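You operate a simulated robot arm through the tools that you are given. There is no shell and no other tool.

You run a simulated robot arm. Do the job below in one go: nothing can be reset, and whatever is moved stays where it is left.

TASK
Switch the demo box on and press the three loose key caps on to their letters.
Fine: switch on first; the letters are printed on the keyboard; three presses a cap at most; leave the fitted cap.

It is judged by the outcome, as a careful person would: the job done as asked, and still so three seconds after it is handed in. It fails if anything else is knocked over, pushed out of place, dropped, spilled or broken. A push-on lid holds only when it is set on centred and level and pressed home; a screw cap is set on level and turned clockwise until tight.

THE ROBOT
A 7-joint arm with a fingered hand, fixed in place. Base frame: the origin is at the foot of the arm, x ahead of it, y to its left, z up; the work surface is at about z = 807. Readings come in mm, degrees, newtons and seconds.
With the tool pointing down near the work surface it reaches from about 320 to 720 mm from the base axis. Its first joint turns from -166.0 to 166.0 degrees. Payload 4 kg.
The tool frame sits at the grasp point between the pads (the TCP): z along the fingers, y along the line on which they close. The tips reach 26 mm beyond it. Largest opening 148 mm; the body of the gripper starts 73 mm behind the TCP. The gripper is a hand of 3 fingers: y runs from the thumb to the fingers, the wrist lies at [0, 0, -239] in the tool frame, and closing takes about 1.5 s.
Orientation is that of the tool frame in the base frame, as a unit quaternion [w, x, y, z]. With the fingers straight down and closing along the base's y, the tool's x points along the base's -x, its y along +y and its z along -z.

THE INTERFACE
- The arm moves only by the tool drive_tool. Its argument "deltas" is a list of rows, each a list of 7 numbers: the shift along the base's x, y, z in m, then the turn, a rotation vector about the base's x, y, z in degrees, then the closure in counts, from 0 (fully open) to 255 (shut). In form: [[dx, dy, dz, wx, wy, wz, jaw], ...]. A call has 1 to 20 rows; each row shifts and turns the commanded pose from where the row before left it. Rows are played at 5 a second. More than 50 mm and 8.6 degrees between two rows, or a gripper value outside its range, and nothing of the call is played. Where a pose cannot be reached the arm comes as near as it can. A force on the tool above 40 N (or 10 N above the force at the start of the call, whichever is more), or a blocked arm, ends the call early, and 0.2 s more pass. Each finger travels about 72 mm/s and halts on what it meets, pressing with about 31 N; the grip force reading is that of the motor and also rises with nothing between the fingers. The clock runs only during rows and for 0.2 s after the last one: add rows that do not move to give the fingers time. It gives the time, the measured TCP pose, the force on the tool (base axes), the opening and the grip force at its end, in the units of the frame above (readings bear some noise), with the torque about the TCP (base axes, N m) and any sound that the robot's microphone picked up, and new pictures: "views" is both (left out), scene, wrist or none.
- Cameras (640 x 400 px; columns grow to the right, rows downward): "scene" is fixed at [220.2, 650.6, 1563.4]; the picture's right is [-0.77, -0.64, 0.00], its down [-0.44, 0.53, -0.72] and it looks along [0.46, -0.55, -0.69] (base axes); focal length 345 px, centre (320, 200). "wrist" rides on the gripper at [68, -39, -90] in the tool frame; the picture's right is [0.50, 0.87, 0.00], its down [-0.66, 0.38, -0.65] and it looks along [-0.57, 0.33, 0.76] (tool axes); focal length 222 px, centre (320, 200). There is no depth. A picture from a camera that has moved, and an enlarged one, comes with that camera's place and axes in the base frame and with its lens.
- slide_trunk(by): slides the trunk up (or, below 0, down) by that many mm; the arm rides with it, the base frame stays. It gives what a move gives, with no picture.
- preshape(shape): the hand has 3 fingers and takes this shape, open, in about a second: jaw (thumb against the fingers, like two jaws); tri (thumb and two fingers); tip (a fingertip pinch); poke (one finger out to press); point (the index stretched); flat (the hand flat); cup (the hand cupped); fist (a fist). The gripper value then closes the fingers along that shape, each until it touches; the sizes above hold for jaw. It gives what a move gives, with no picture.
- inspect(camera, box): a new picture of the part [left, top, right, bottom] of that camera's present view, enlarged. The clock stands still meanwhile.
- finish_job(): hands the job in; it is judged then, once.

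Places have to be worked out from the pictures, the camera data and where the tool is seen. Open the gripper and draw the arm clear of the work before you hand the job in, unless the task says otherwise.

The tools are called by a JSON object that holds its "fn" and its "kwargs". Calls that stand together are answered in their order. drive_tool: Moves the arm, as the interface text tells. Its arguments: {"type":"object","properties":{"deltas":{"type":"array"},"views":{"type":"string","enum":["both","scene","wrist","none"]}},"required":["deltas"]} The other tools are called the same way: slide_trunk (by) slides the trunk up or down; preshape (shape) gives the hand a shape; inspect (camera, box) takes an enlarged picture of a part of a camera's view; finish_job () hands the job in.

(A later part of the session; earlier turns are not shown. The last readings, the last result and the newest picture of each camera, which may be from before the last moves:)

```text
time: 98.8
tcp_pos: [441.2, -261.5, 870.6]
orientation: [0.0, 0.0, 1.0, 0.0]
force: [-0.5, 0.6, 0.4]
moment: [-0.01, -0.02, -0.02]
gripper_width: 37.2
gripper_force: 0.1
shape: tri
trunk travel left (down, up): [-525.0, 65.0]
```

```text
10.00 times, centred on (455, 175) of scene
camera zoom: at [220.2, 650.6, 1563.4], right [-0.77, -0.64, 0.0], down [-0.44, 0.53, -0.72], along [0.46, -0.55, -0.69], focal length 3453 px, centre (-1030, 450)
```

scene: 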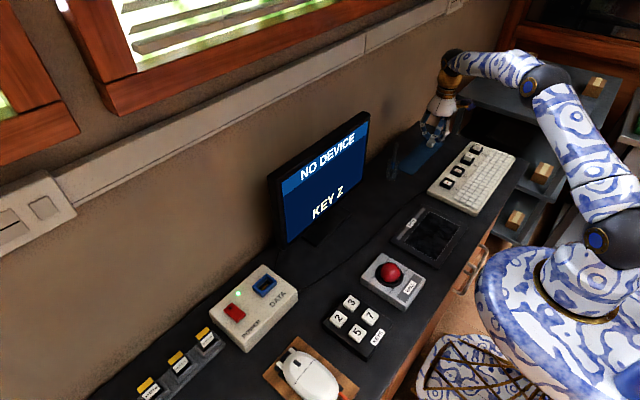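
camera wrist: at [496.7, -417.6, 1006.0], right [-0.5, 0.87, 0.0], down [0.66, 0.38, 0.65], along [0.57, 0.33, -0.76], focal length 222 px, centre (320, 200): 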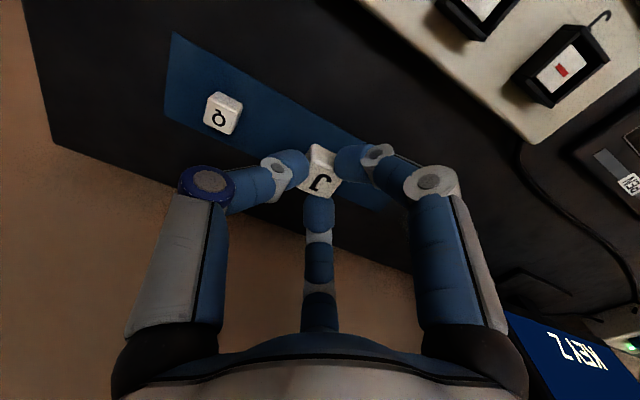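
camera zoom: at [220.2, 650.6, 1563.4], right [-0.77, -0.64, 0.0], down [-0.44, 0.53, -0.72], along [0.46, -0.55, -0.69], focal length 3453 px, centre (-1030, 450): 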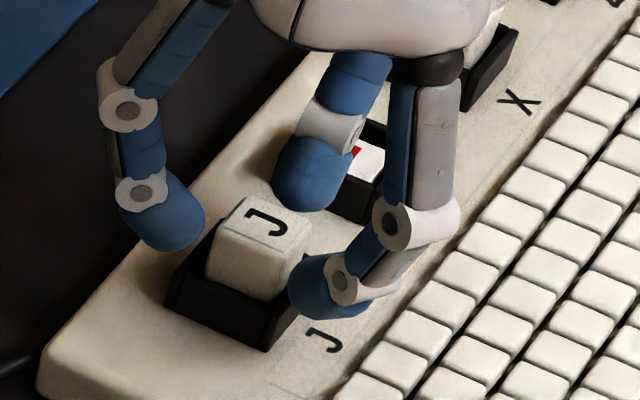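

J covers its post evenly and is level. I rise, take the poke shape and come over its centre.

{"fn": "drive_tool", "kwargs": {"deltas": [[0, 0, 0.002, 0, 0, 0, 180], [0, 0, 0.005, 0, 0, 0, 175], [0, 0, 0.01, 0, 0, 0, 165], [0, 0, 0.02, 0, 0, 0, 165], [0, 0, 0.03, 0, 0, 0, 165], [0, 0, 0.01, 0, 0, 0, 165], [0, 0, 0, 0, 0, 0, 165]], "views": "none"}}

{"fn": "preshape", "kwargs": {"shape": "poke"}}

{"fn": "drive_tool", "kwargs": {"deltas": [[0, 0.005, -0.01, 0, 0, 0, 0], [0, 0, -0.02, 0, 0, 0, 0], [0, 0, -0.02, 0, 0, 0, 0], [0, 0, 0, 0, 0, 0, 0], [0, 0, 0, 0, 0, 0, 0], [0, 0, 0, 0, 0, 0, 0]], "views": "none"}}

{"fn": "inspect", "kwargs": {"camera": "wrist", "box": [240, 100, 400, 200]}}

{"fn": "inspect", "kwargs": {"camera": "scene", "box": [435, 145, 475, 185]}}

```text
time: 100.4
tcp_pos: [440.5, -261.3, 947.1]
orientation: [0.0, 0.0, 1.0, 0.001]
force: [0.1, -0.6, -1.0]
moment: [0.01, 0.02, 0.01]
gripper_width: 51.7
gripper_force: 0.0
shape: tri
trunk travel left (down, up): [-525.0, 65.0]
```

```text
time: 101.3
tcp_pos: [440.2, -261.8, 946.9]
orientation: [0.0, 0.0, 1.0, 0.0]
force: [-1.0, -0.9, 0.1]
moment: [-0.01, -0.02, 0.0]
gripper_width: 0.0
gripper_force: 0.2
shape: poke
trunk travel left (down, up): [-525.0, 65.0]
```

```text
time: 102.7
tcp_pos: [442.0, -256.5, 899.5]
orientation: [0.0, 0.0, 1.0, 0.0]
force: [0.8, 0.5, 0.1]
moment: [0.03, -0.01, 0.02]
gripper_width: 0.0
gripper_force: 0.2
shape: poke
trunk travel left (down, up): [-525.0, 65.0]
```

```text
4.00 times, centred on (320, 150) of wrist
camera zoom: at [375.5, -295.1, 989.5], right [-0.5, 0.87, 0.0], down [0.66, 0.38, 0.65], along [0.57, 0.33, -0.76], focal length 888 px, centre (320, 400)
```

zoom: 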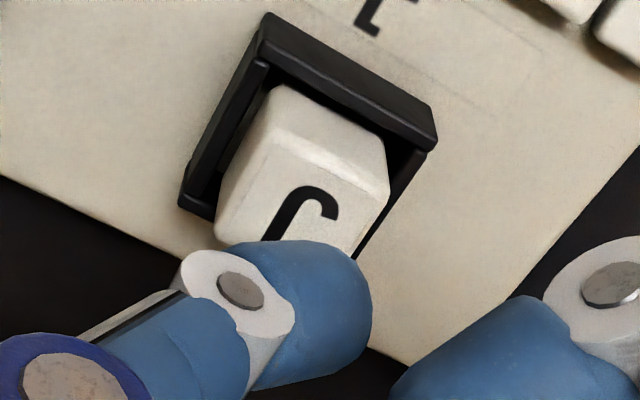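

```text
10.00 times, centred on (455, 165) of scene
camera zoom: at [220.2, 650.6, 1563.4], right [-0.77, -0.64, 0.0], down [-0.44, 0.53, -0.72], along [0.46, -0.55, -0.69], focal length 3453 px, centre (-1030, 550)
```

zoom: 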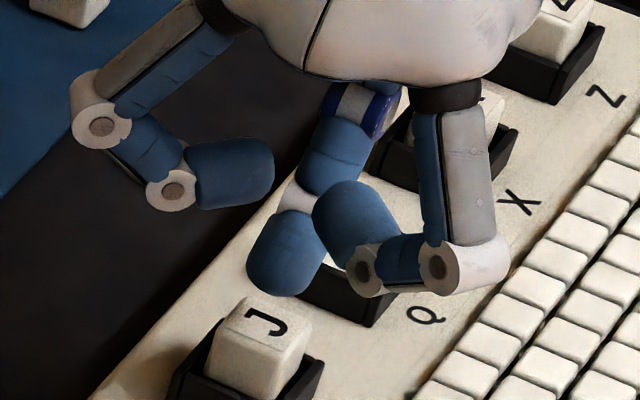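

The tip is ~15 mm above J and about 1 mm off; I correct and lower to just above the cap.

{"fn": "drive_tool", "kwargs": {"deltas": [[-0.001, -0.0006, -0.005, 0, 0, 0, 0], [0, 0, -0.006, 0, 0, 0, 0], [0, 0, 0, 0, 0, 0, 0], [0, 0, 0, 0, 0, 0, 0], [0, 0, 0, 0, 0, 0, 0]], "views": "none"}}

{"fn": "inspect", "kwargs": {"camera": "wrist", "box": [240, 100, 400, 200]}}

{"fn": "inspect", "kwargs": {"camera": "scene", "box": [435, 150, 475, 190]}}

```text
time: 103.9
tcp_pos: [440.3, -256.5, 886.2]
orientation: [-0.001, 0.0, 1.0, 0.0]
force: [-0.1, -0.1, 0.2]
moment: [-0.02, 0.01, -0.01]
gripper_width: 0.0
gripper_force: 0.0
shape: poke
trunk travel left (down, up): [-525.0, 65.0]
```

```text
4.00 times, centred on (320, 150) of wrist
camera zoom: at [374.1, -295.5, 977.7], right [-0.5, 0.87, 0.0], down [0.66, 0.38, 0.65], along [0.57, 0.33, -0.76], focal length 888 px, centre (320, 400)
```

zoom: 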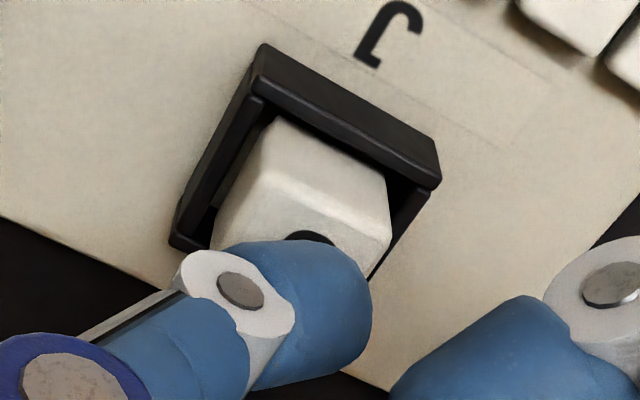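

```text
10.00 times, centred on (455, 170) of scene
camera zoom: at [220.2, 650.6, 1563.4], right [-0.77, -0.64, 0.0], down [-0.44, 0.53, -0.72], along [0.46, -0.55, -0.69], focal length 3453 px, centre (-1030, 500)
```

zoom: 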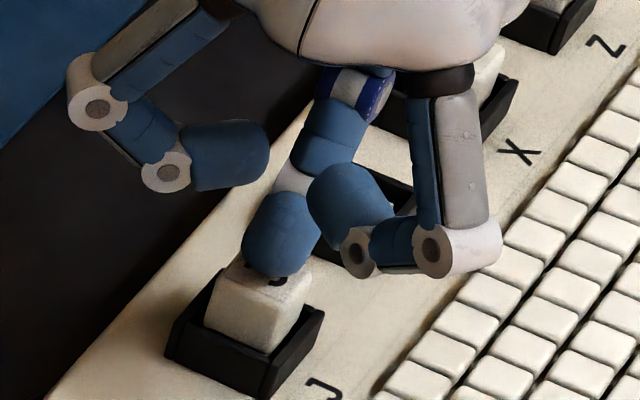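

The tip is centred just over J. I press down in one smooth stroke as before (about 18 mm of travel to reach ~30 N).

{"fn": "drive_tool", "kwargs": {"deltas": [[0, 0, -0.003, 0, 0, 0, 0], [0, 0, -0.003, 0, 0, 0, 0], [0, 0, -0.003, 0, 0, 0, 0], [0, 0, -0.003, 0, 0, 0, 0], [0, 0, -0.002, 0, 0, 0, 0], [0, 0, -0.002, 0, 0, 0, 0], [0, 0, -0.0015, 0, 0, 0, 0], [0, 0, 0, 0, 0, 0, 0]], "views": "none"}}

{"fn": "inspect", "kwargs": {"camera": "scene", "box": [435, 150, 475, 190]}}

```text
time: 105.7
tcp_pos: [440.3, -258.8, 870.2]
orientation: [0.001, 0.0, 1.0, -0.001]
force: [-0.1, -4.9, 25.7]
moment: [-0.07, 0.04, -0.01]
gripper_width: 0.0
gripper_force: 0.0
shape: poke
trunk travel left (down, up): [-525.0, 65.0]
```

```text
10.00 times, centred on (455, 170) of scene
camera zoom: at [220.2, 650.6, 1563.4], right [-0.77, -0.64, 0.0], down [-0.44, 0.53, -0.72], along [0.46, -0.55, -0.69], focal length 3453 px, centre (-1030, 500)
```

zoom: 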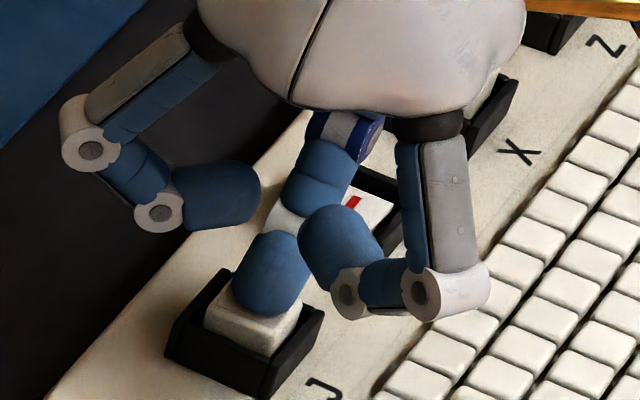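

26 N so far with the cap bottomed; I add 1 mm within the same press to match Z, then lift off.

{"fn": "drive_tool", "kwargs": {"deltas": [[0, 0, -0.001, 0, 0, 0, 0], [0, 0, 0, 0, 0, 0, 0]], "views": "none"}}

{"fn": "drive_tool", "kwargs": {"deltas": [[0, 0, 0.005, 0, 0, 0, 0], [0, 0, 0.008, 0, 0, 0, 0], [0, 0, 0.02, 0, 0, 0, 0], [0, 0, 0.03, 0, 0, 0, 0], [0, 0, 0.02, 0, 0, 0, 0], [0, 0, 0, 0, 0, 0, 0], [0, 0, 0, 0, 0, 0, 0]], "views": "both"}}

{"fn": "inspect", "kwargs": {"camera": "scene", "box": [435, 130, 495, 190]}}

{"fn": "inspect", "kwargs": {"camera": "wrist", "box": [240, 80, 400, 180]}}

```text
time: 106.3
tcp_pos: [439.4, -256.7, 868.5]
orientation: [0.001, 0.0, 1.0, 0.0]
force: [1.0, -5.3, 31.0]
moment: [0.1, -0.01, -0.01]
gripper_width: 0.3
gripper_force: 0.0
shape: poke
trunk travel left (down, up): [-525.0, 65.0]
```

```text
time: 107.9
tcp_pos: [439.4, -259.9, 949.3]
orientation: [0.0, 0.0, 1.0, 0.0]
force: [0.2, 0.0, 0.7]
moment: [0.03, 0.0, 0.01]
gripper_width: 0.0
gripper_force: 0.1
shape: poke
trunk travel left (down, up): [-525.0, 65.0]
camera wrist: at [372.9, -298.3, 1040.6], right [-0.5, 0.87, 0.0], down [0.66, 0.38, 0.65], along [0.57, 0.33, -0.76], focal length 222 px, centre (320, 200)
```

scene: 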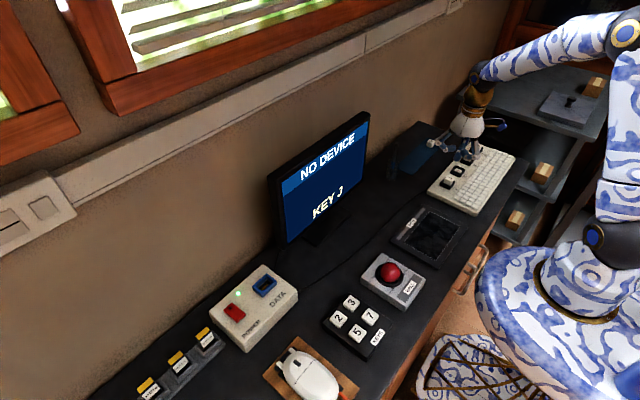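
wrist: 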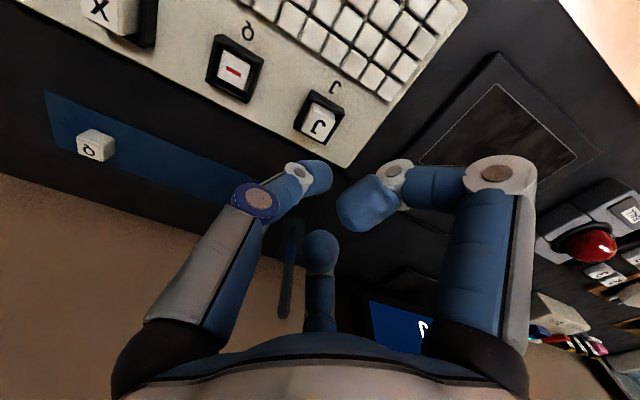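

```text
6.67 times, centred on (465, 160) of scene
camera zoom: at [220.2, 650.6, 1563.4], right [-0.77, -0.64, 0.0], down [-0.44, 0.53, -0.72], along [0.46, -0.55, -0.69], focal length 2302 px, centre (-647, 467)
```

zoom: 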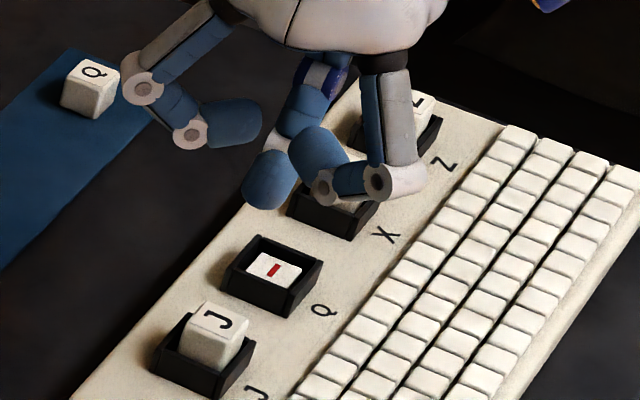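

```text
4.00 times, centred on (320, 130) of wrist
camera zoom: at [372.9, -298.3, 1040.6], right [-0.5, 0.87, 0.0], down [0.66, 0.38, 0.65], along [0.57, 0.33, -0.76], focal length 888 px, centre (320, 480)
```

zoom: 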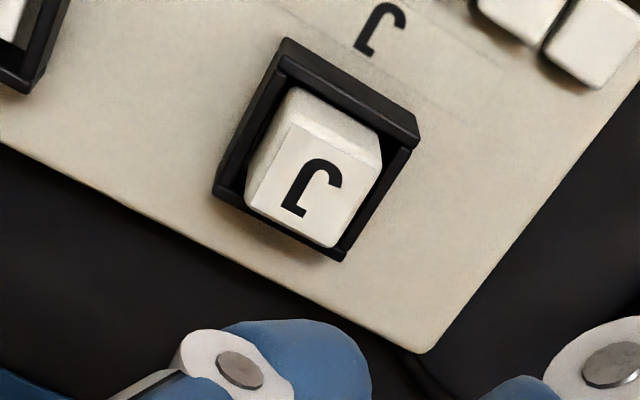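

The monitor reads "KEY J" and J sits centred and home. The Q cap at about (595.5, -455) lies beyond straight-down reach, so I approach it with the tool tilted 12° outward, to bring it nearer and re-grip it upright.

{"fn": "preshape", "kwargs": {"shape": "tri"}}

{"fn": "drive_tool", "kwargs": {"deltas": [[0.0241, -0.0314, 0, 0, 0, 0, 165], [0.0241, -0.0314, 0, 0, 0, 0, 165], [0.0241, -0.0314, -0.01, 0, 0, 0, 165], [0.0241, -0.0314, -0.01, -3.64, -4.77, 0, 165], [0.0241, -0.0314, -0.019, -3.65, -4.76, 0, 165], [0.0241, -0.0314, -0.019, 0, 0, 0, 165], [0, 0, 0, 0, 0, 0, 165], [0, 0, 0, 0, 0, 0, 165], [0, 0, 0, 0, 0, 0, 165], [0, 0, 0, 0, 0, 0, 165]], "views": "both"}}

{"fn": "inspect", "kwargs": {"camera": "wrist", "box": [240, 80, 400, 180]}}

```text
time: 108.8
tcp_pos: [438.5, -260.3, 949.2]
orientation: [0.0, 0.0, 1.0, 0.0]
force: [0.6, -0.3, -0.2]
moment: [-0.03, 0.03, 0.03]
gripper_width: 148.1
gripper_force: 0.1
shape: tri
trunk travel left (down, up): [-525.0, 65.0]
```

```text
time: 111.0
tcp_pos: [583.0, -446.2, 897.4]
orientation: [0.082, 0.0, 0.995, -0.063]
force: [0.0, -0.9, 0.3]
moment: [-0.02, 0.0, 0.0]
gripper_width: 52.6
gripper_force: 0.0
shape: tri
trunk travel left (down, up): [-525.0, 65.0]
camera wrist: at [503.2, -473.4, 979.8], right [-0.48, 0.85, -0.19], down [0.54, 0.47, 0.7], along [0.69, 0.24, -0.69], focal length 222 px, centre (320, 200)
```

scene: 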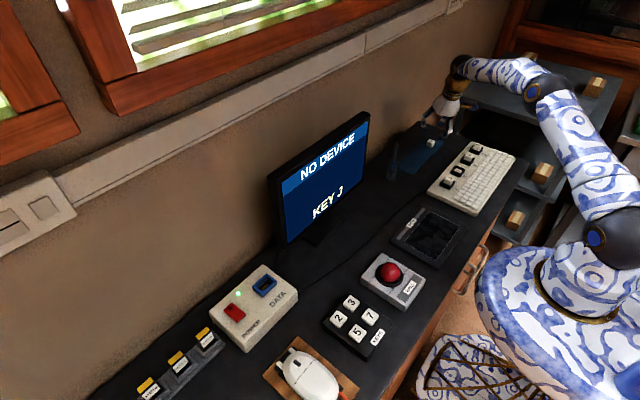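
wrist: 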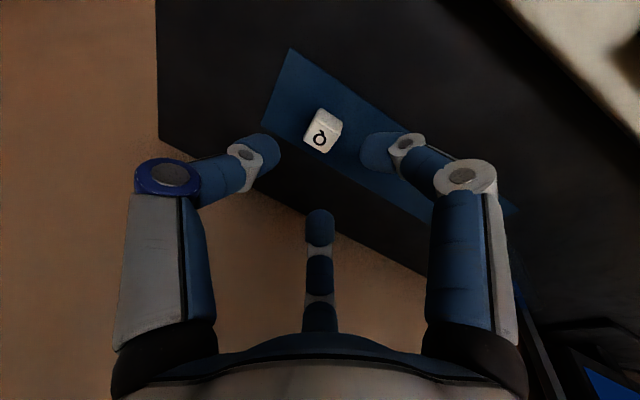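

```text
4.00 times, centred on (320, 130) of wrist
camera zoom: at [503.2, -473.4, 979.8], right [-0.48, 0.85, -0.19], down [0.54, 0.47, 0.7], along [0.69, 0.24, -0.69], focal length 888 px, centre (320, 480)
```

zoom: 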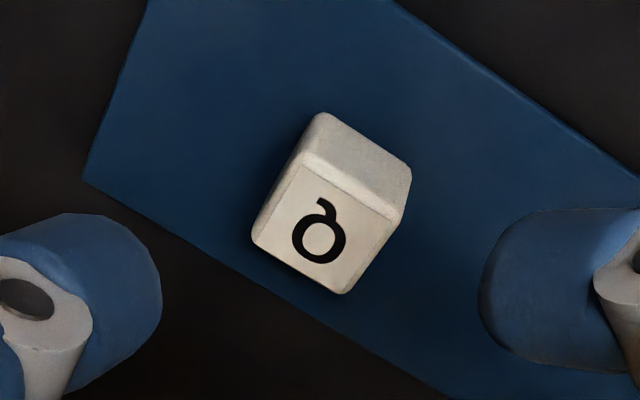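

Measured Q cap centre is (595.3, -454.5). I descend along the tilted axis two thirds of the way and check the alignment.

{"fn": "drive_tool", "kwargs": {"deltas": [[0.0015, -0.0012, -0.013, 0, 0, 0, 165], [0.0014, -0.0012, -0.0125, 0, 0, 0, 165], [0.0014, -0.0011, -0.0125, 0, 0, 0, 165], [0, 0, 0, 0, 0, 0, 165], [0, 0, 0, 0, 0, 0, 165], [0, 0, 0, 0, 0, 0, 165], [0, 0, 0, 0, 0, 0, 165]], "views": "none"}}

{"fn": "inspect", "kwargs": {"camera": "wrist", "box": [240, 110, 400, 210]}}

{"fn": "inspect", "kwargs": {"camera": "scene", "box": [405, 110, 465, 160]}}

```text
time: 112.6
tcp_pos: [589.0, -448.9, 856.8]
orientation: [0.083, -0.001, 0.995, -0.064]
force: [-0.9, 0.4, 0.7]
moment: [0.01, -0.03, -0.02]
gripper_width: 52.5
gripper_force: 0.1
shape: tri
trunk travel left (down, up): [-525.0, 65.0]
```

```text
4.00 times, centred on (320, 160) of wrist
camera zoom: at [507.9, -476.9, 939.4], right [-0.48, 0.85, -0.19], down [0.54, 0.47, 0.7], along [0.69, 0.24, -0.69], focal length 888 px, centre (320, 360)
```

zoom: 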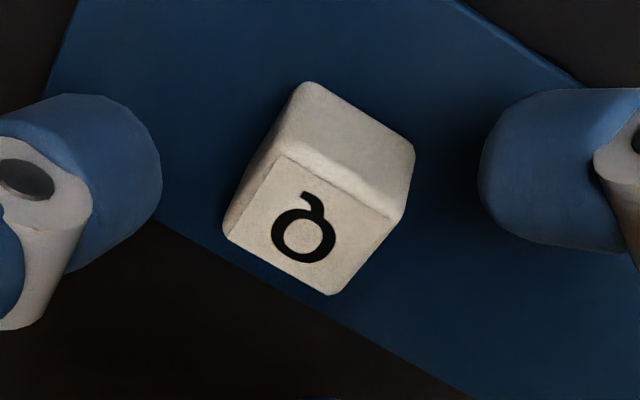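

```text
8.00 times, centred on (435, 135) of scene
camera zoom: at [220.2, 650.6, 1563.4], right [-0.77, -0.64, 0.0], down [-0.44, 0.53, -0.72], along [0.46, -0.55, -0.69], focal length 2762 px, centre (-600, 720)
```

zoom: 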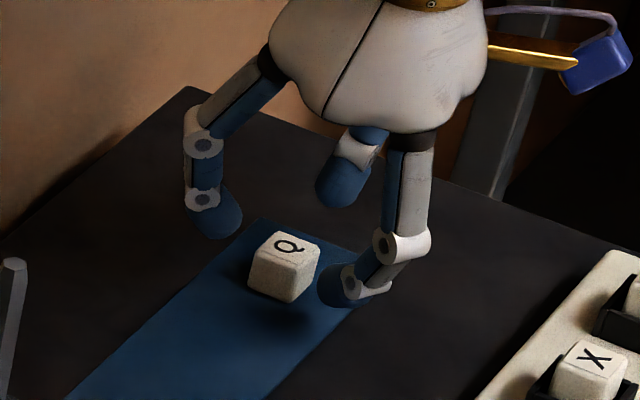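

The cap centre agrees at (595.8, -454.6). I go down the rest of the way to the gripping height.

{"fn": "drive_tool", "kwargs": {"deltas": [[0.0008, -0.0006, -0.006, 0, 0, 0, 165], [0.0007, -0.0006, -0.006, 0, 0, 0, 165], [0.0007, -0.0006, -0.0048, 0, 0, 0, 165], [0, 0, 0, 0, 0, 0, 165], [0, 0, 0, 0, 0, 0, 165], [0, 0, 0, 0, 0, 0, 165]], "views": "none"}}

{"fn": "inspect", "kwargs": {"camera": "wrist", "box": [240, 110, 400, 210]}}

{"fn": "inspect", "kwargs": {"camera": "scene", "box": [405, 120, 455, 160]}}

```text
time: 114.0
tcp_pos: [592.1, -450.3, 838.9]
orientation: [0.083, 0.0, 0.994, -0.064]
force: [-0.1, -0.1, 0.0]
moment: [0.02, 0.01, 0.0]
gripper_width: 52.4
gripper_force: 0.1
shape: tri
trunk travel left (down, up): [-525.0, 65.0]
```

```text
4.00 times, centred on (320, 160) of wrist
camera zoom: at [510.3, -478.3, 921.8], right [-0.48, 0.85, -0.19], down [0.54, 0.47, 0.7], along [0.69, 0.24, -0.69], focal length 888 px, centre (320, 360)
```

zoom: 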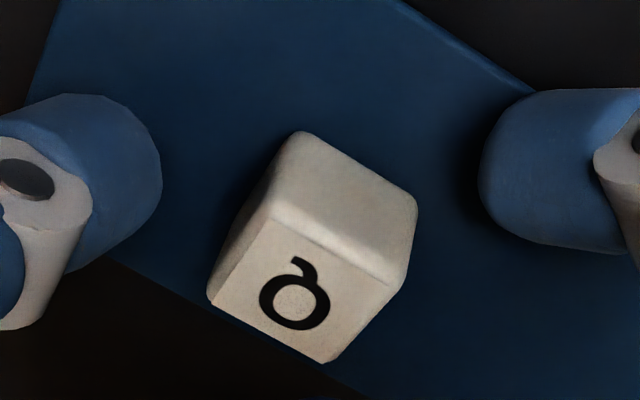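

```text
10.00 times, centred on (430, 140) of scene
camera zoom: at [220.2, 650.6, 1563.4], right [-0.77, -0.64, 0.0], down [-0.44, 0.53, -0.72], along [0.46, -0.55, -0.69], focal length 3453 px, centre (-780, 800)
```

zoom: 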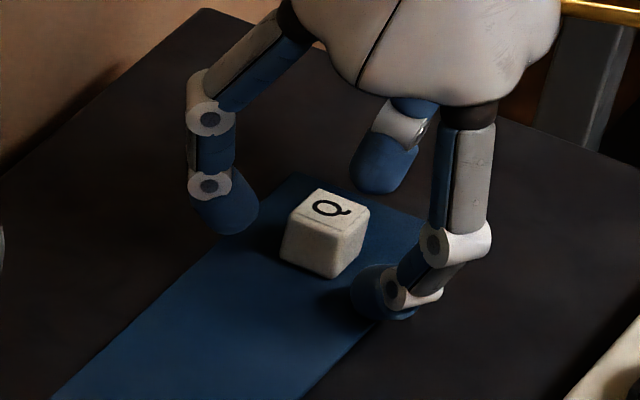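

The fingers surround the Q cap without touching the mat. I close on it.

{"fn": "drive_tool", "kwargs": {"deltas": [[0, 0, 0, 0, 0, 0, 195], [0, 0, 0, 0, 0, 0, 205], [0, 0, 0, 0, 0, 0, 215], [0, 0, 0, 0, 0, 0, 225], [0, 0, 0, 0, 0, 0, 235], [0, 0, 0, 0, 0, 0, 255], [0, 0, 0, 0, 0, 0, 255], [0, 0, 0, 0, 0, 0, 255], [0, 0, 0, 0, 0, 0, 255]], "views": "none"}}

{"fn": "inspect", "kwargs": {"camera": "wrist", "box": [240, 110, 400, 210]}}

{"fn": "inspect", "kwargs": {"camera": "scene", "box": [405, 120, 455, 160]}}

```text
time: 116.0
tcp_pos: [591.1, -450.6, 838.7]
orientation: [0.083, -0.001, 0.994, -0.064]
force: [0.9, 0.7, 0.3]
moment: [0.05, 0.04, 0.02]
gripper_width: 22.8
gripper_force: 31.1
shape: tri
trunk travel left (down, up): [-525.0, 65.0]
```

```text
4.00 times, centred on (320, 160) of wrist
camera zoom: at [510.2, -478.3, 921.8], right [-0.48, 0.85, -0.19], down [0.54, 0.47, 0.7], along [0.69, 0.24, -0.69], focal length 888 px, centre (320, 360)
```

zoom: 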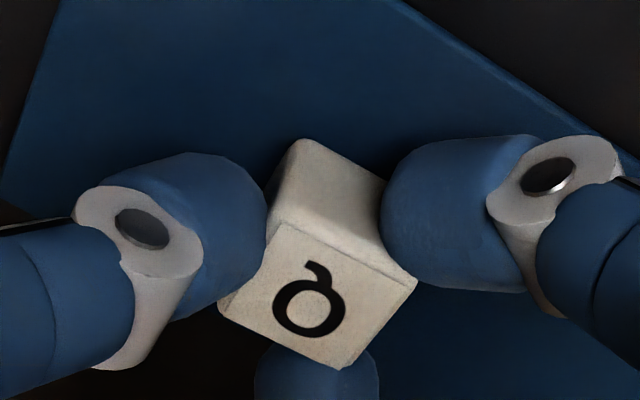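

```text
10.00 times, centred on (430, 140) of scene
camera zoom: at [220.2, 650.6, 1563.4], right [-0.77, -0.64, 0.0], down [-0.44, 0.53, -0.72], along [0.46, -0.55, -0.69], focal length 3453 px, centre (-780, 800)
```

zoom: 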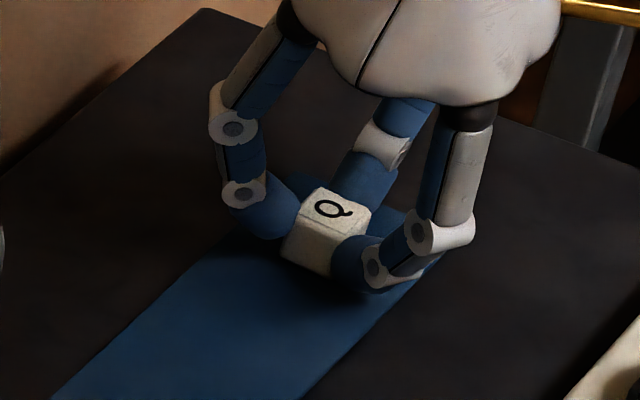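

The Q cap is held and level. I lift it a little and check the hold.

{"fn": "drive_tool", "kwargs": {"deltas": [[0, 0, 0.004, 0, 0, 0, 255], [0, 0, 0.006, 0, 0, 0, 255], [0, 0, 0.01, 0, 0, 0, 255], [0, 0, 0, 0, 0, 0, 255], [0, 0, 0, 0, 0, 0, 255], [0, 0, 0, 0, 0, 0, 255]], "views": "none"}}

{"fn": "inspect", "kwargs": {"camera": "wrist", "box": [240, 110, 400, 210]}}

{"fn": "inspect", "kwargs": {"camera": "scene", "box": [405, 120, 455, 160]}}

```text
time: 117.4
tcp_pos: [589.7, -451.2, 859.4]
orientation: [0.083, 0.001, 0.994, -0.064]
force: [0.0, 0.0, -0.4]
moment: [0.0, 0.01, -0.02]
gripper_width: 22.6
gripper_force: 30.6
shape: tri
trunk travel left (down, up): [-525.0, 65.0]
```

```text
4.00 times, centred on (320, 160) of wrist
camera zoom: at [509.0, -479.8, 941.6], right [-0.48, 0.85, -0.19], down [0.54, 0.47, 0.7], along [0.69, 0.24, -0.69], focal length 888 px, centre (320, 360)
```

zoom: 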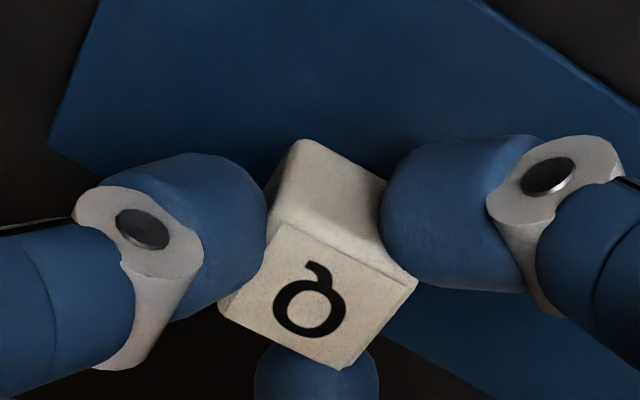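

```text
10.00 times, centred on (430, 140) of scene
camera zoom: at [220.2, 650.6, 1563.4], right [-0.77, -0.64, 0.0], down [-0.44, 0.53, -0.72], along [0.46, -0.55, -0.69], focal length 3453 px, centre (-780, 800)
```

zoom: 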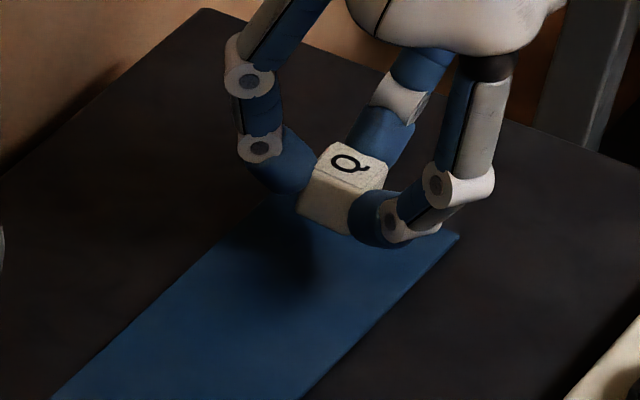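

The hold is firm. I carry it 110 mm along the mat (keeping the same tilt, so the cap stays level) and lower close to the mat.

{"fn": "drive_tool", "kwargs": {"deltas": [[0, 0.035, 0.003, 0, 0, 0, 255], [0, 0.04, 0, 0, 0, 0, 255], [0, 0.035, 0, 0, 0, 0, 255], [0, 0, 0, 0, 0, 0, 255], [0, 0, -0.01, 0, 0, 0, 255], [0, 0, -0.008, 0, 0, 0, 255], [0, 0, 0, 0, 0, 0, 255], [0, 0, 0, 0, 0, 0, 255], [0, 0, 0, 0, 0, 0, 255]], "views": "none"}}

{"fn": "inspect", "kwargs": {"camera": "wrist", "box": [240, 110, 400, 210]}}

{"fn": "inspect", "kwargs": {"camera": "scene", "box": [390, 130, 450, 175]}}

```text
time: 119.4
tcp_pos: [590.2, -341.6, 843.5]
orientation: [0.084, 0.0, 0.994, -0.064]
force: [0.2, 0.6, 0.3]
moment: [0.0, -0.04, -0.02]
gripper_width: 22.4
gripper_force: 30.7
shape: tri
trunk travel left (down, up): [-525.0, 65.0]
```

```text
4.00 times, centred on (320, 160) of wrist
camera zoom: at [509.5, -369.4, 926.7], right [-0.48, 0.85, -0.19], down [0.54, 0.47, 0.7], along [0.69, 0.24, -0.69], focal length 888 px, centre (320, 360)
```

zoom: 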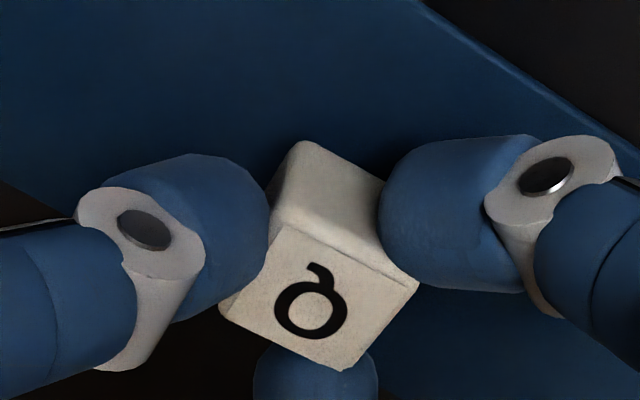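

```text
8.89 times, centred on (420, 152) of scene
camera zoom: at [220.2, 650.6, 1563.4], right [-0.77, -0.64, 0.0], down [-0.44, 0.53, -0.72], along [0.46, -0.55, -0.69], focal length 3069 px, centre (-569, 622)
```

zoom: 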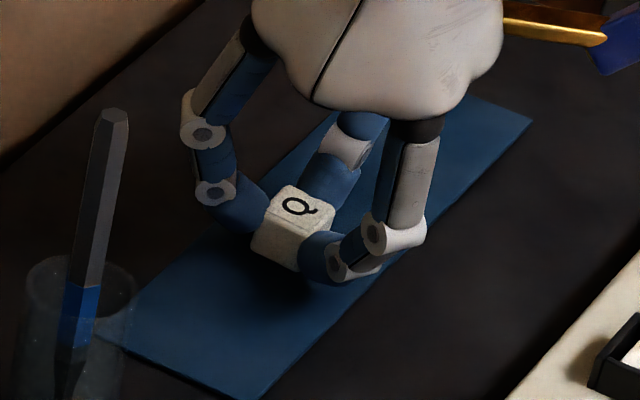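

The cap is about 5 mm above the mat. I lower 4.5 mm gently, then release.

{"fn": "drive_tool", "kwargs": {"deltas": [[0, 0, -0.002, 0, 0, 0, 255], [0, 0, -0.0015, 0, 0, 0, 255], [0, 0, -0.0012, 0, 0, 0, 255], [0, 0, 0, 0, 0, 0, 255], [0, 0, 0, 0, 0, 0, 255], [0, 0, 0, 0, 0, 0, 255]], "views": "none"}}

{"fn": "inspect", "kwargs": {"camera": "scene", "box": [400, 140, 440, 170]}}

{"fn": "inspect", "kwargs": {"camera": "wrist", "box": [280, 130, 360, 180]}}

```text
time: 120.8
tcp_pos: [589.8, -342.5, 839.3]
orientation: [0.083, -0.001, 0.995, -0.064]
force: [1.2, -1.1, 5.5]
moment: [0.04, 0.04, -0.01]
gripper_width: 22.4
gripper_force: 31.1
shape: tri
trunk travel left (down, up): [-525.0, 65.0]
```

```text
13.33 times, centred on (420, 155) of scene
camera zoom: at [220.2, 650.6, 1563.4], right [-0.77, -0.64, 0.0], down [-0.44, 0.53, -0.72], along [0.46, -0.55, -0.69], focal length 4604 px, centre (-1013, 800)
```

zoom: 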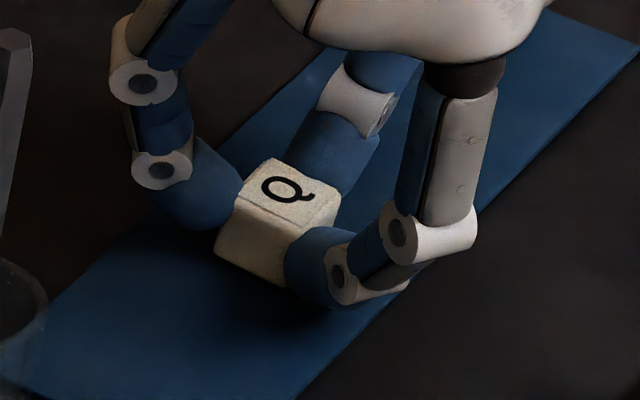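

```text
8.00 times, centred on (320, 155) of wrist
camera zoom: at [509.2, -370.1, 921.5], right [-0.48, 0.85, -0.19], down [0.54, 0.47, 0.7], along [0.69, 0.23, -0.69], focal length 1777 px, centre (320, 560)
```

zoom: 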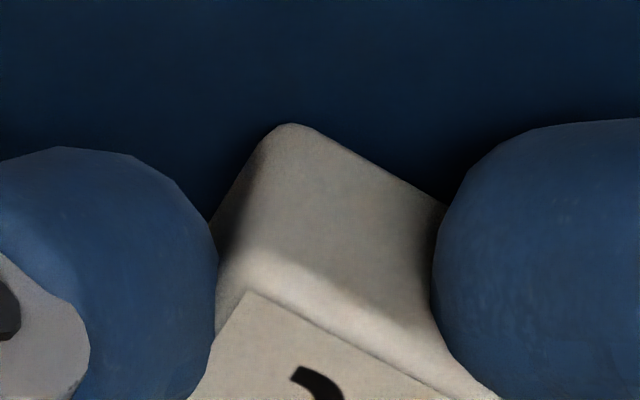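

Contact with the mat (about 5 N). I release, back off along the tilted axis, and straighten the tool.

{"fn": "drive_tool", "kwargs": {"deltas": [[0, 0, 0, 0, 0, 0, 225], [0, 0, 0, 0, 0, 0, 210], [0, 0, 0, 0, 0, 0, 195], [0, 0, 0, 0, 0, 0, 180], [0, 0, 0, 0, 0, 0, 165], [-0.0016, 0.0012, 0.01, 0, 0, 0, 165], [-0.0033, 0.0025, 0.02, 0, 0, 0, 165], [-0.0033, 0.0025, 0.02, 0, 0, 0, 165], [0, 0, 0.005, 0, 0, 0, 165], [0.003, -0.002, 0, 3.64, 4.77, 0, 165], [0.004, -0.002, 0, 3.65, 4.76, 0, 165], [0, 0, 0, 0, 0, 0, 165], [0, 0, 0, 0, 0, 0, 165], [0, 0, 0, 0, 0, 0, 165], [0, 0, 0, 0, 0, 0, 165]], "views": "both"}}

{"fn": "inspect", "kwargs": {"camera": "wrist", "box": [240, 90, 400, 190]}}

```text
time: 124.0
tcp_pos: [589.3, -338.7, 893.5]
orientation: [0.0, 0.0, 1.0, -0.001]
force: [-0.6, -1.2, 0.0]
moment: [-0.01, -0.01, 0.0]
gripper_width: 51.8
gripper_force: 0.0
shape: tri
trunk travel left (down, up): [-525.0, 65.0]
camera wrist: at [522.2, -377.5, 985.1], right [-0.5, 0.87, 0.0], down [0.66, 0.38, 0.65], along [0.57, 0.33, -0.76], focal length 222 px, centre (320, 200)
```

scene: 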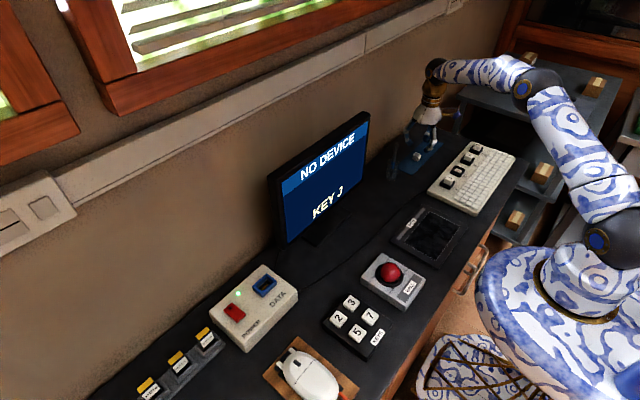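
wrist: 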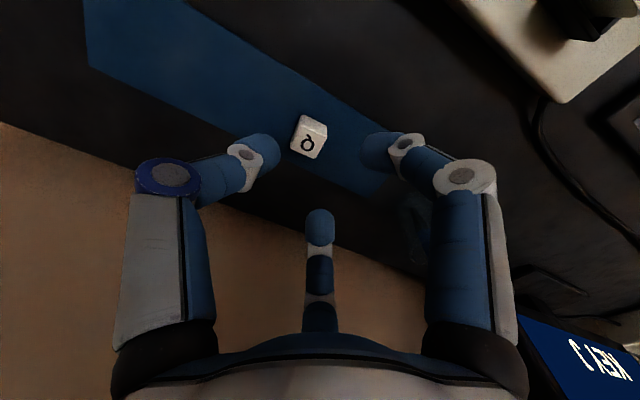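

```text
4.00 times, centred on (320, 140) of wrist
camera zoom: at [522.2, -377.5, 985.1], right [-0.5, 0.87, 0.0], down [0.66, 0.38, 0.65], along [0.57, 0.33, -0.76], focal length 888 px, centre (320, 440)
```

zoom: 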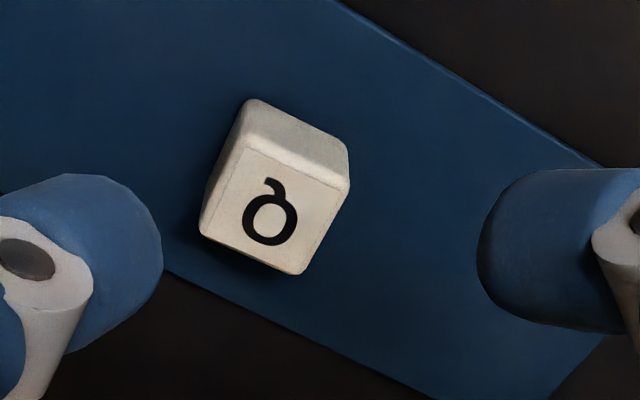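

The Q cap now stands upright at about (595.9, -346), within straight reach. I align over it and lower, as with the others.

{"fn": "drive_tool", "kwargs": {"deltas": [[0.0059, -0.0062, -0.01, 0, 0, 0, 165], [0, 0, -0.01, 0, 0, 0, 165], [0, 0, -0.012, 0, 0, 0, 165], [0, 0, 0, 0, 0, 0, 165], [0, 0, 0, 0, 0, 0, 165], [0, 0, 0, 0, 0, 0, 165], [0, 0, 0, 0, 0, 0, 165]], "views": "none"}}

{"fn": "inspect", "kwargs": {"camera": "wrist", "box": [240, 110, 400, 210]}}

```text
time: 125.6
tcp_pos: [594.8, -344.1, 861.8]
orientation: [0.0, 0.001, 1.0, 0.001]
force: [0.5, -0.2, 0.1]
moment: [0.01, 0.02, -0.02]
gripper_width: 51.8
gripper_force: 0.0
shape: tri
trunk travel left (down, up): [-525.0, 65.0]
```

```text
4.00 times, centred on (320, 160) of wrist
camera zoom: at [529.1, -383.1, 953.6], right [-0.5, 0.87, 0.0], down [0.66, 0.38, 0.65], along [0.57, 0.33, -0.76], focal length 888 px, centre (320, 360)
```

zoom: 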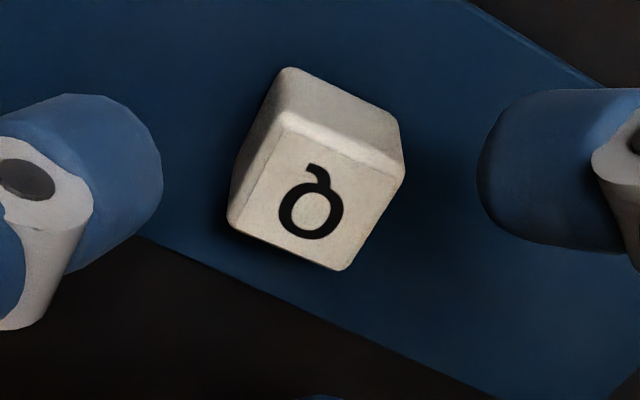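

Offset is (-2.0, -2.1) mm; I move the hand -1.7 mm in x and lower to grip height.

{"fn": "drive_tool", "kwargs": {"deltas": [[-0.0017, -0.0002, -0.006, 0, 0, 0, 165], [0, 0, -0.007, 0, 0, 0, 165], [0, 0, -0.007, 0, 0, 0, 165], [0, 0, 0, 0, 0, 0, 165], [0, 0, 0, 0, 0, 0, 165], [0, 0, 0, 0, 0, 0, 165], [0, 0, 0, 0, 0, 0, 165]], "views": "none"}}

{"fn": "inspect", "kwargs": {"camera": "wrist", "box": [240, 110, 400, 210]}}

```text
time: 127.2
tcp_pos: [595.3, -342.9, 842.1]
orientation: [0.0, -0.001, 1.0, 0.0]
force: [-0.2, 0.0, -0.3]
moment: [0.0, 0.01, 0.0]
gripper_width: 51.8
gripper_force: 0.0
shape: tri
trunk travel left (down, up): [-525.0, 65.0]
```

```text
4.00 times, centred on (320, 160) of wrist
camera zoom: at [528.2, -382.8, 933.1], right [-0.5, 0.87, 0.0], down [0.66, 0.38, 0.65], along [0.57, 0.33, -0.76], focal length 888 px, centre (320, 360)
```

zoom: 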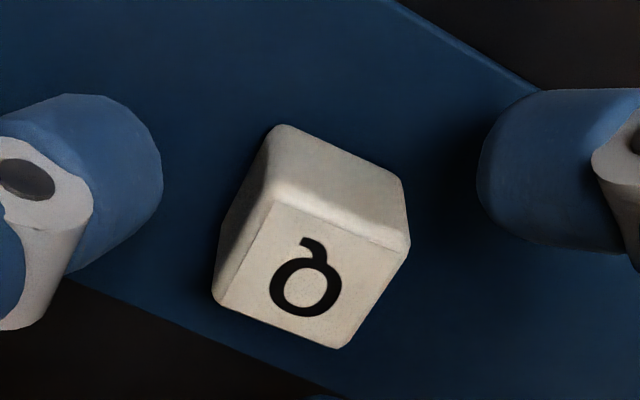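

The cap shows a slight 2° turn, which the thumb's flat contact should square up. I nudge -1 mm in x and close.

{"fn": "drive_tool", "kwargs": {"deltas": [[-0.001, 0, 0, 0, 0, 0, 165], [0, 0, 0, 0, 0, 0, 165], [0, 0, 0, 0, 0, 0, 165], [0, 0, 0, 0, 0, 0, 195], [0, 0, 0, 0, 0, 0, 205], [0, 0, 0, 0, 0, 0, 215], [0, 0, 0, 0, 0, 0, 225], [0, 0, 0, 0, 0, 0, 235], [0, 0, 0, 0, 0, 0, 255], [0, 0, 0, 0, 0, 0, 255], [0, 0, 0, 0, 0, 0, 255], [0, 0, 0, 0, 0, 0, 255]], "views": "none"}}

{"fn": "inspect", "kwargs": {"camera": "wrist", "box": [240, 110, 400, 210]}}

```text
time: 129.8
tcp_pos: [593.8, -343.1, 841.0]
orientation: [0.0, 0.001, 1.0, 0.0]
force: [-0.4, 0.6, 0.3]
moment: [-0.01, 0.0, 0.0]
gripper_width: 22.1
gripper_force: 31.0
shape: tri
trunk travel left (down, up): [-525.0, 65.0]
```

```text
4.00 times, centred on (320, 160) of wrist
camera zoom: at [527.3, -382.9, 932.8], right [-0.5, 0.87, 0.0], down [0.66, 0.38, 0.65], along [0.57, 0.33, -0.76], focal length 888 px, centre (320, 360)
```

zoom: 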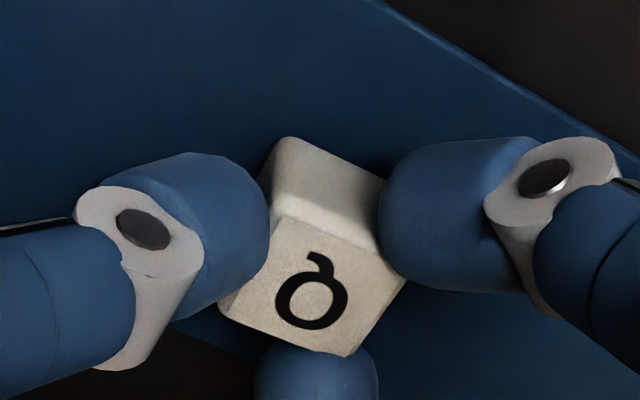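

Q is held, about 1 mm off J's in-hand place, so its target camera position over the Q socket is (374.1, -379.9). I lift and carry it there.

{"fn": "drive_tool", "kwargs": {"deltas": [[0, 0, 0.005, 0, 0, 0, 255], [0, 0, 0.01, 0, 0, 0, 255], [0, 0, 0.02, 0, 0, 0, 255], [0, 0, 0.02, 0, 0, 0, 255], [-0.0383, 0.0008, 0.01, 0, 0, 0, 255], [-0.0383, 0.0008, 0.008, 0, 0, 0, 255], [-0.0383, 0.0007, 0, 0, 0, 0, 255], [-0.0383, 0.0007, 0, 0, 0, 0, 255], [0, 0, 0, 0, 0, 0, 255], [0, 0, -0.01, 0, 0, 0, 255], [0, 0, -0.01, 0, 0, 0, 255], [0, 0, 0, 0, 0, 0, 255], [0, 0, 0, 0, 0, 0, 255], [0, 0, 0, 0, 0, 0, 255], [0, 0, 0, 0, 0, 0, 255]], "views": "both"}}

{"fn": "inspect", "kwargs": {"camera": "wrist", "box": [240, 90, 400, 190]}}

{"fn": "inspect", "kwargs": {"camera": "scene", "box": [430, 130, 490, 190]}}

```text
time: 133.0
tcp_pos: [437.9, -342.3, 896.2]
orientation: [0.0, 0.0, 1.0, 0.0]
force: [0.2, 0.1, 0.6]
moment: [-0.01, 0.0, -0.01]
gripper_width: 21.8
gripper_force: 31.8
shape: tri
trunk travel left (down, up): [-525.0, 65.0]
camera wrist: at [371.7, -380.9, 986.9], right [-0.5, 0.87, 0.0], down [0.66, 0.38, 0.65], along [0.57, 0.33, -0.76], focal length 222 px, centre (320, 200)
```

scene: 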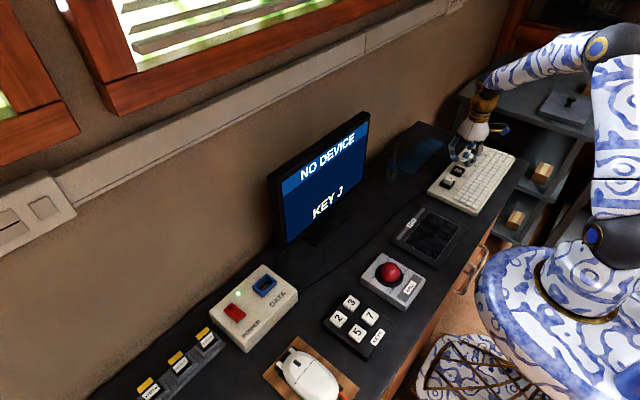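
wrist: 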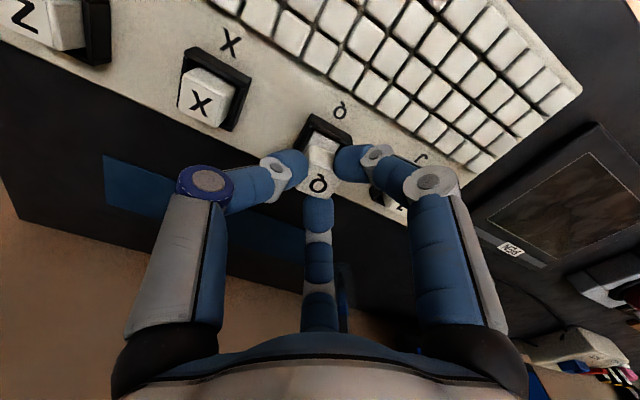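

```text
4.00 times, centred on (320, 140) of wrist
camera zoom: at [371.7, -380.9, 986.9], right [-0.5, 0.87, 0.0], down [0.66, 0.38, 0.65], along [0.57, 0.33, -0.76], focal length 888 px, centre (320, 440)
```

zoom: 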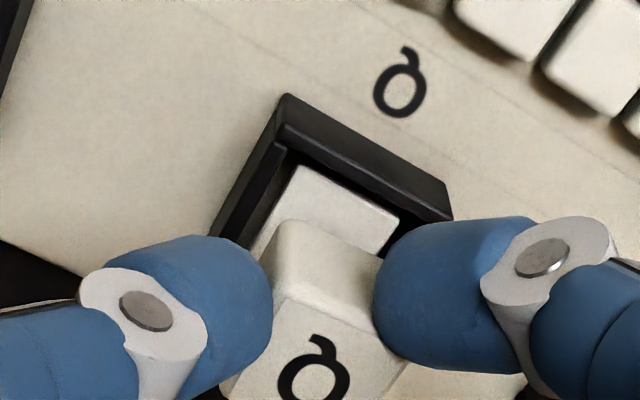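

```text
6.67 times, centred on (460, 160) of scene
camera zoom: at [220.2, 650.6, 1563.4], right [-0.77, -0.64, 0.0], down [-0.44, 0.53, -0.72], along [0.46, -0.55, -0.69], focal length 2302 px, centre (-613, 467)
```

zoom: 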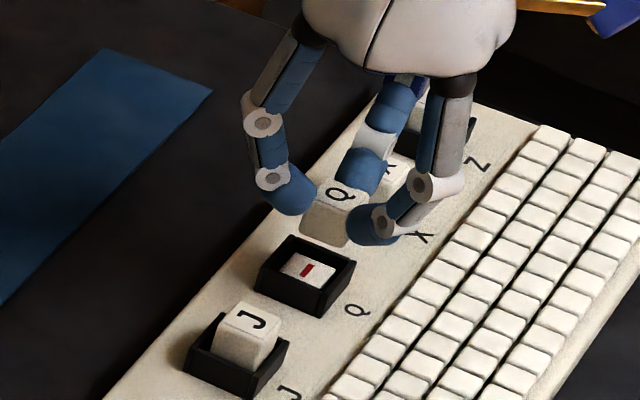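

The Q post is centred at y≈-339.9, so I need (+2.7, +1.4) mm. I also zoom in to compare the cap's turn with the post before lowering.

{"fn": "drive_tool", "kwargs": {"deltas": [[0.0027, 0.0014, 0, 0, 0, 0, 255], [0, 0, -0.005, 0, 0, 0, 255], [0, 0, 0, 0, 0, 0, 255], [0, 0, 0, 0, 0, 0, 255], [0, 0, 0, 0, 0, 0, 255], [0, 0, 0, 0, 0, 0, 255]], "views": "none"}}

{"fn": "inspect", "kwargs": {"camera": "wrist", "box": [280, 110, 360, 210]}}

{"fn": "inspect", "kwargs": {"camera": "wrist", "box": [280, 110, 360, 160]}}

```text
time: 134.4
tcp_pos: [441.1, -338.6, 890.1]
orientation: [0.0, 0.0, 1.0, 0.0]
force: [-0.5, -0.6, -0.9]
moment: [0.01, 0.06, 0.0]
gripper_width: 21.7
gripper_force: 30.8
shape: tri
trunk travel left (down, up): [-525.0, 65.0]
```

```text
4.00 times, centred on (320, 160) of wrist
camera zoom: at [375.1, -378.8, 980.9], right [-0.5, 0.87, 0.0], down [0.66, 0.38, 0.65], along [0.57, 0.33, -0.76], focal length 888 px, centre (320, 360)
```

zoom: 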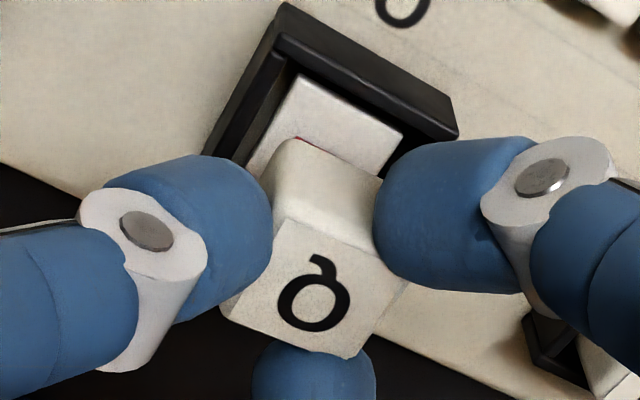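

```text
8.00 times, centred on (320, 135) of wrist
camera zoom: at [375.1, -378.8, 980.9], right [-0.5, 0.87, 0.0], down [0.66, 0.38, 0.65], along [0.57, 0.33, -0.76], focal length 1777 px, centre (320, 720)
```

zoom: 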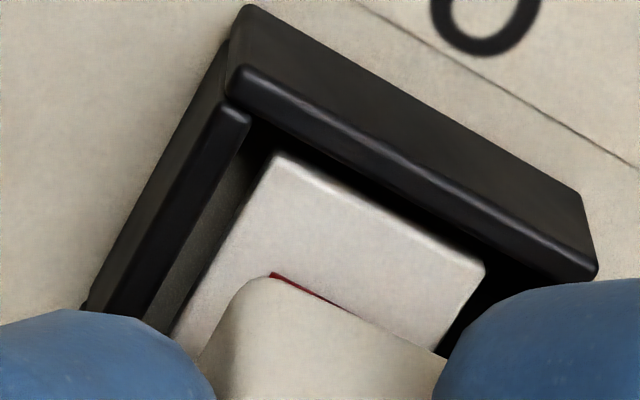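

The cap's turn relative to the post matches what J showed before it seated well. I correct (-0.7, -0.7) mm and lower into the frame.

{"fn": "drive_tool", "kwargs": {"deltas": [[-0.0007, -0.0007, -0.006, 0, 0, 0, 255], [0, 0, -0.007, 0, 0, 0, 255], [0, 0, 0, 0, 0, 0, 255], [0, 0, 0, 0, 0, 0, 255], [0, 0, 0, 0, 0, 0, 255], [0, 0, 0, 0, 0, 0, 255]], "views": "none"}}

{"fn": "inspect", "kwargs": {"camera": "wrist", "box": [270, 110, 350, 160]}}

{"fn": "inspect", "kwargs": {"camera": "scene", "box": [440, 145, 480, 185]}}

```text
time: 135.8
tcp_pos: [441.3, -340.3, 877.6]
orientation: [0.0, 0.0, 1.0, 0.0]
force: [-1.2, -0.5, 0.0]
moment: [0.01, -0.01, 0.03]
gripper_width: 22.0
gripper_force: 31.4
shape: tri
trunk travel left (down, up): [-525.0, 65.0]
```

```text
8.00 times, centred on (310, 135) of wrist
camera zoom: at [374.4, -380.3, 968.4], right [-0.5, 0.87, 0.0], down [0.66, 0.38, 0.65], along [0.57, 0.33, -0.76], focal length 1777 px, centre (400, 720)
```

zoom: 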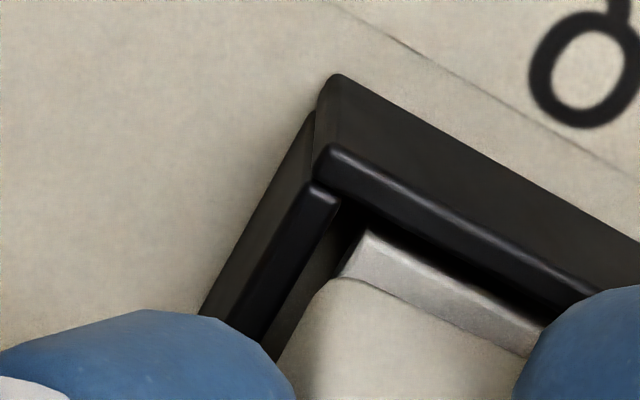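

```text
10.00 times, centred on (460, 165) of scene
camera zoom: at [220.2, 650.6, 1563.4], right [-0.77, -0.64, 0.0], down [-0.44, 0.53, -0.72], along [0.46, -0.55, -0.69], focal length 3453 px, centre (-1080, 550)
```

zoom: 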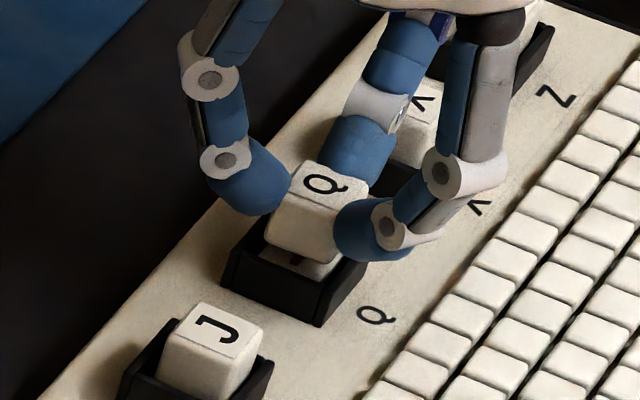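

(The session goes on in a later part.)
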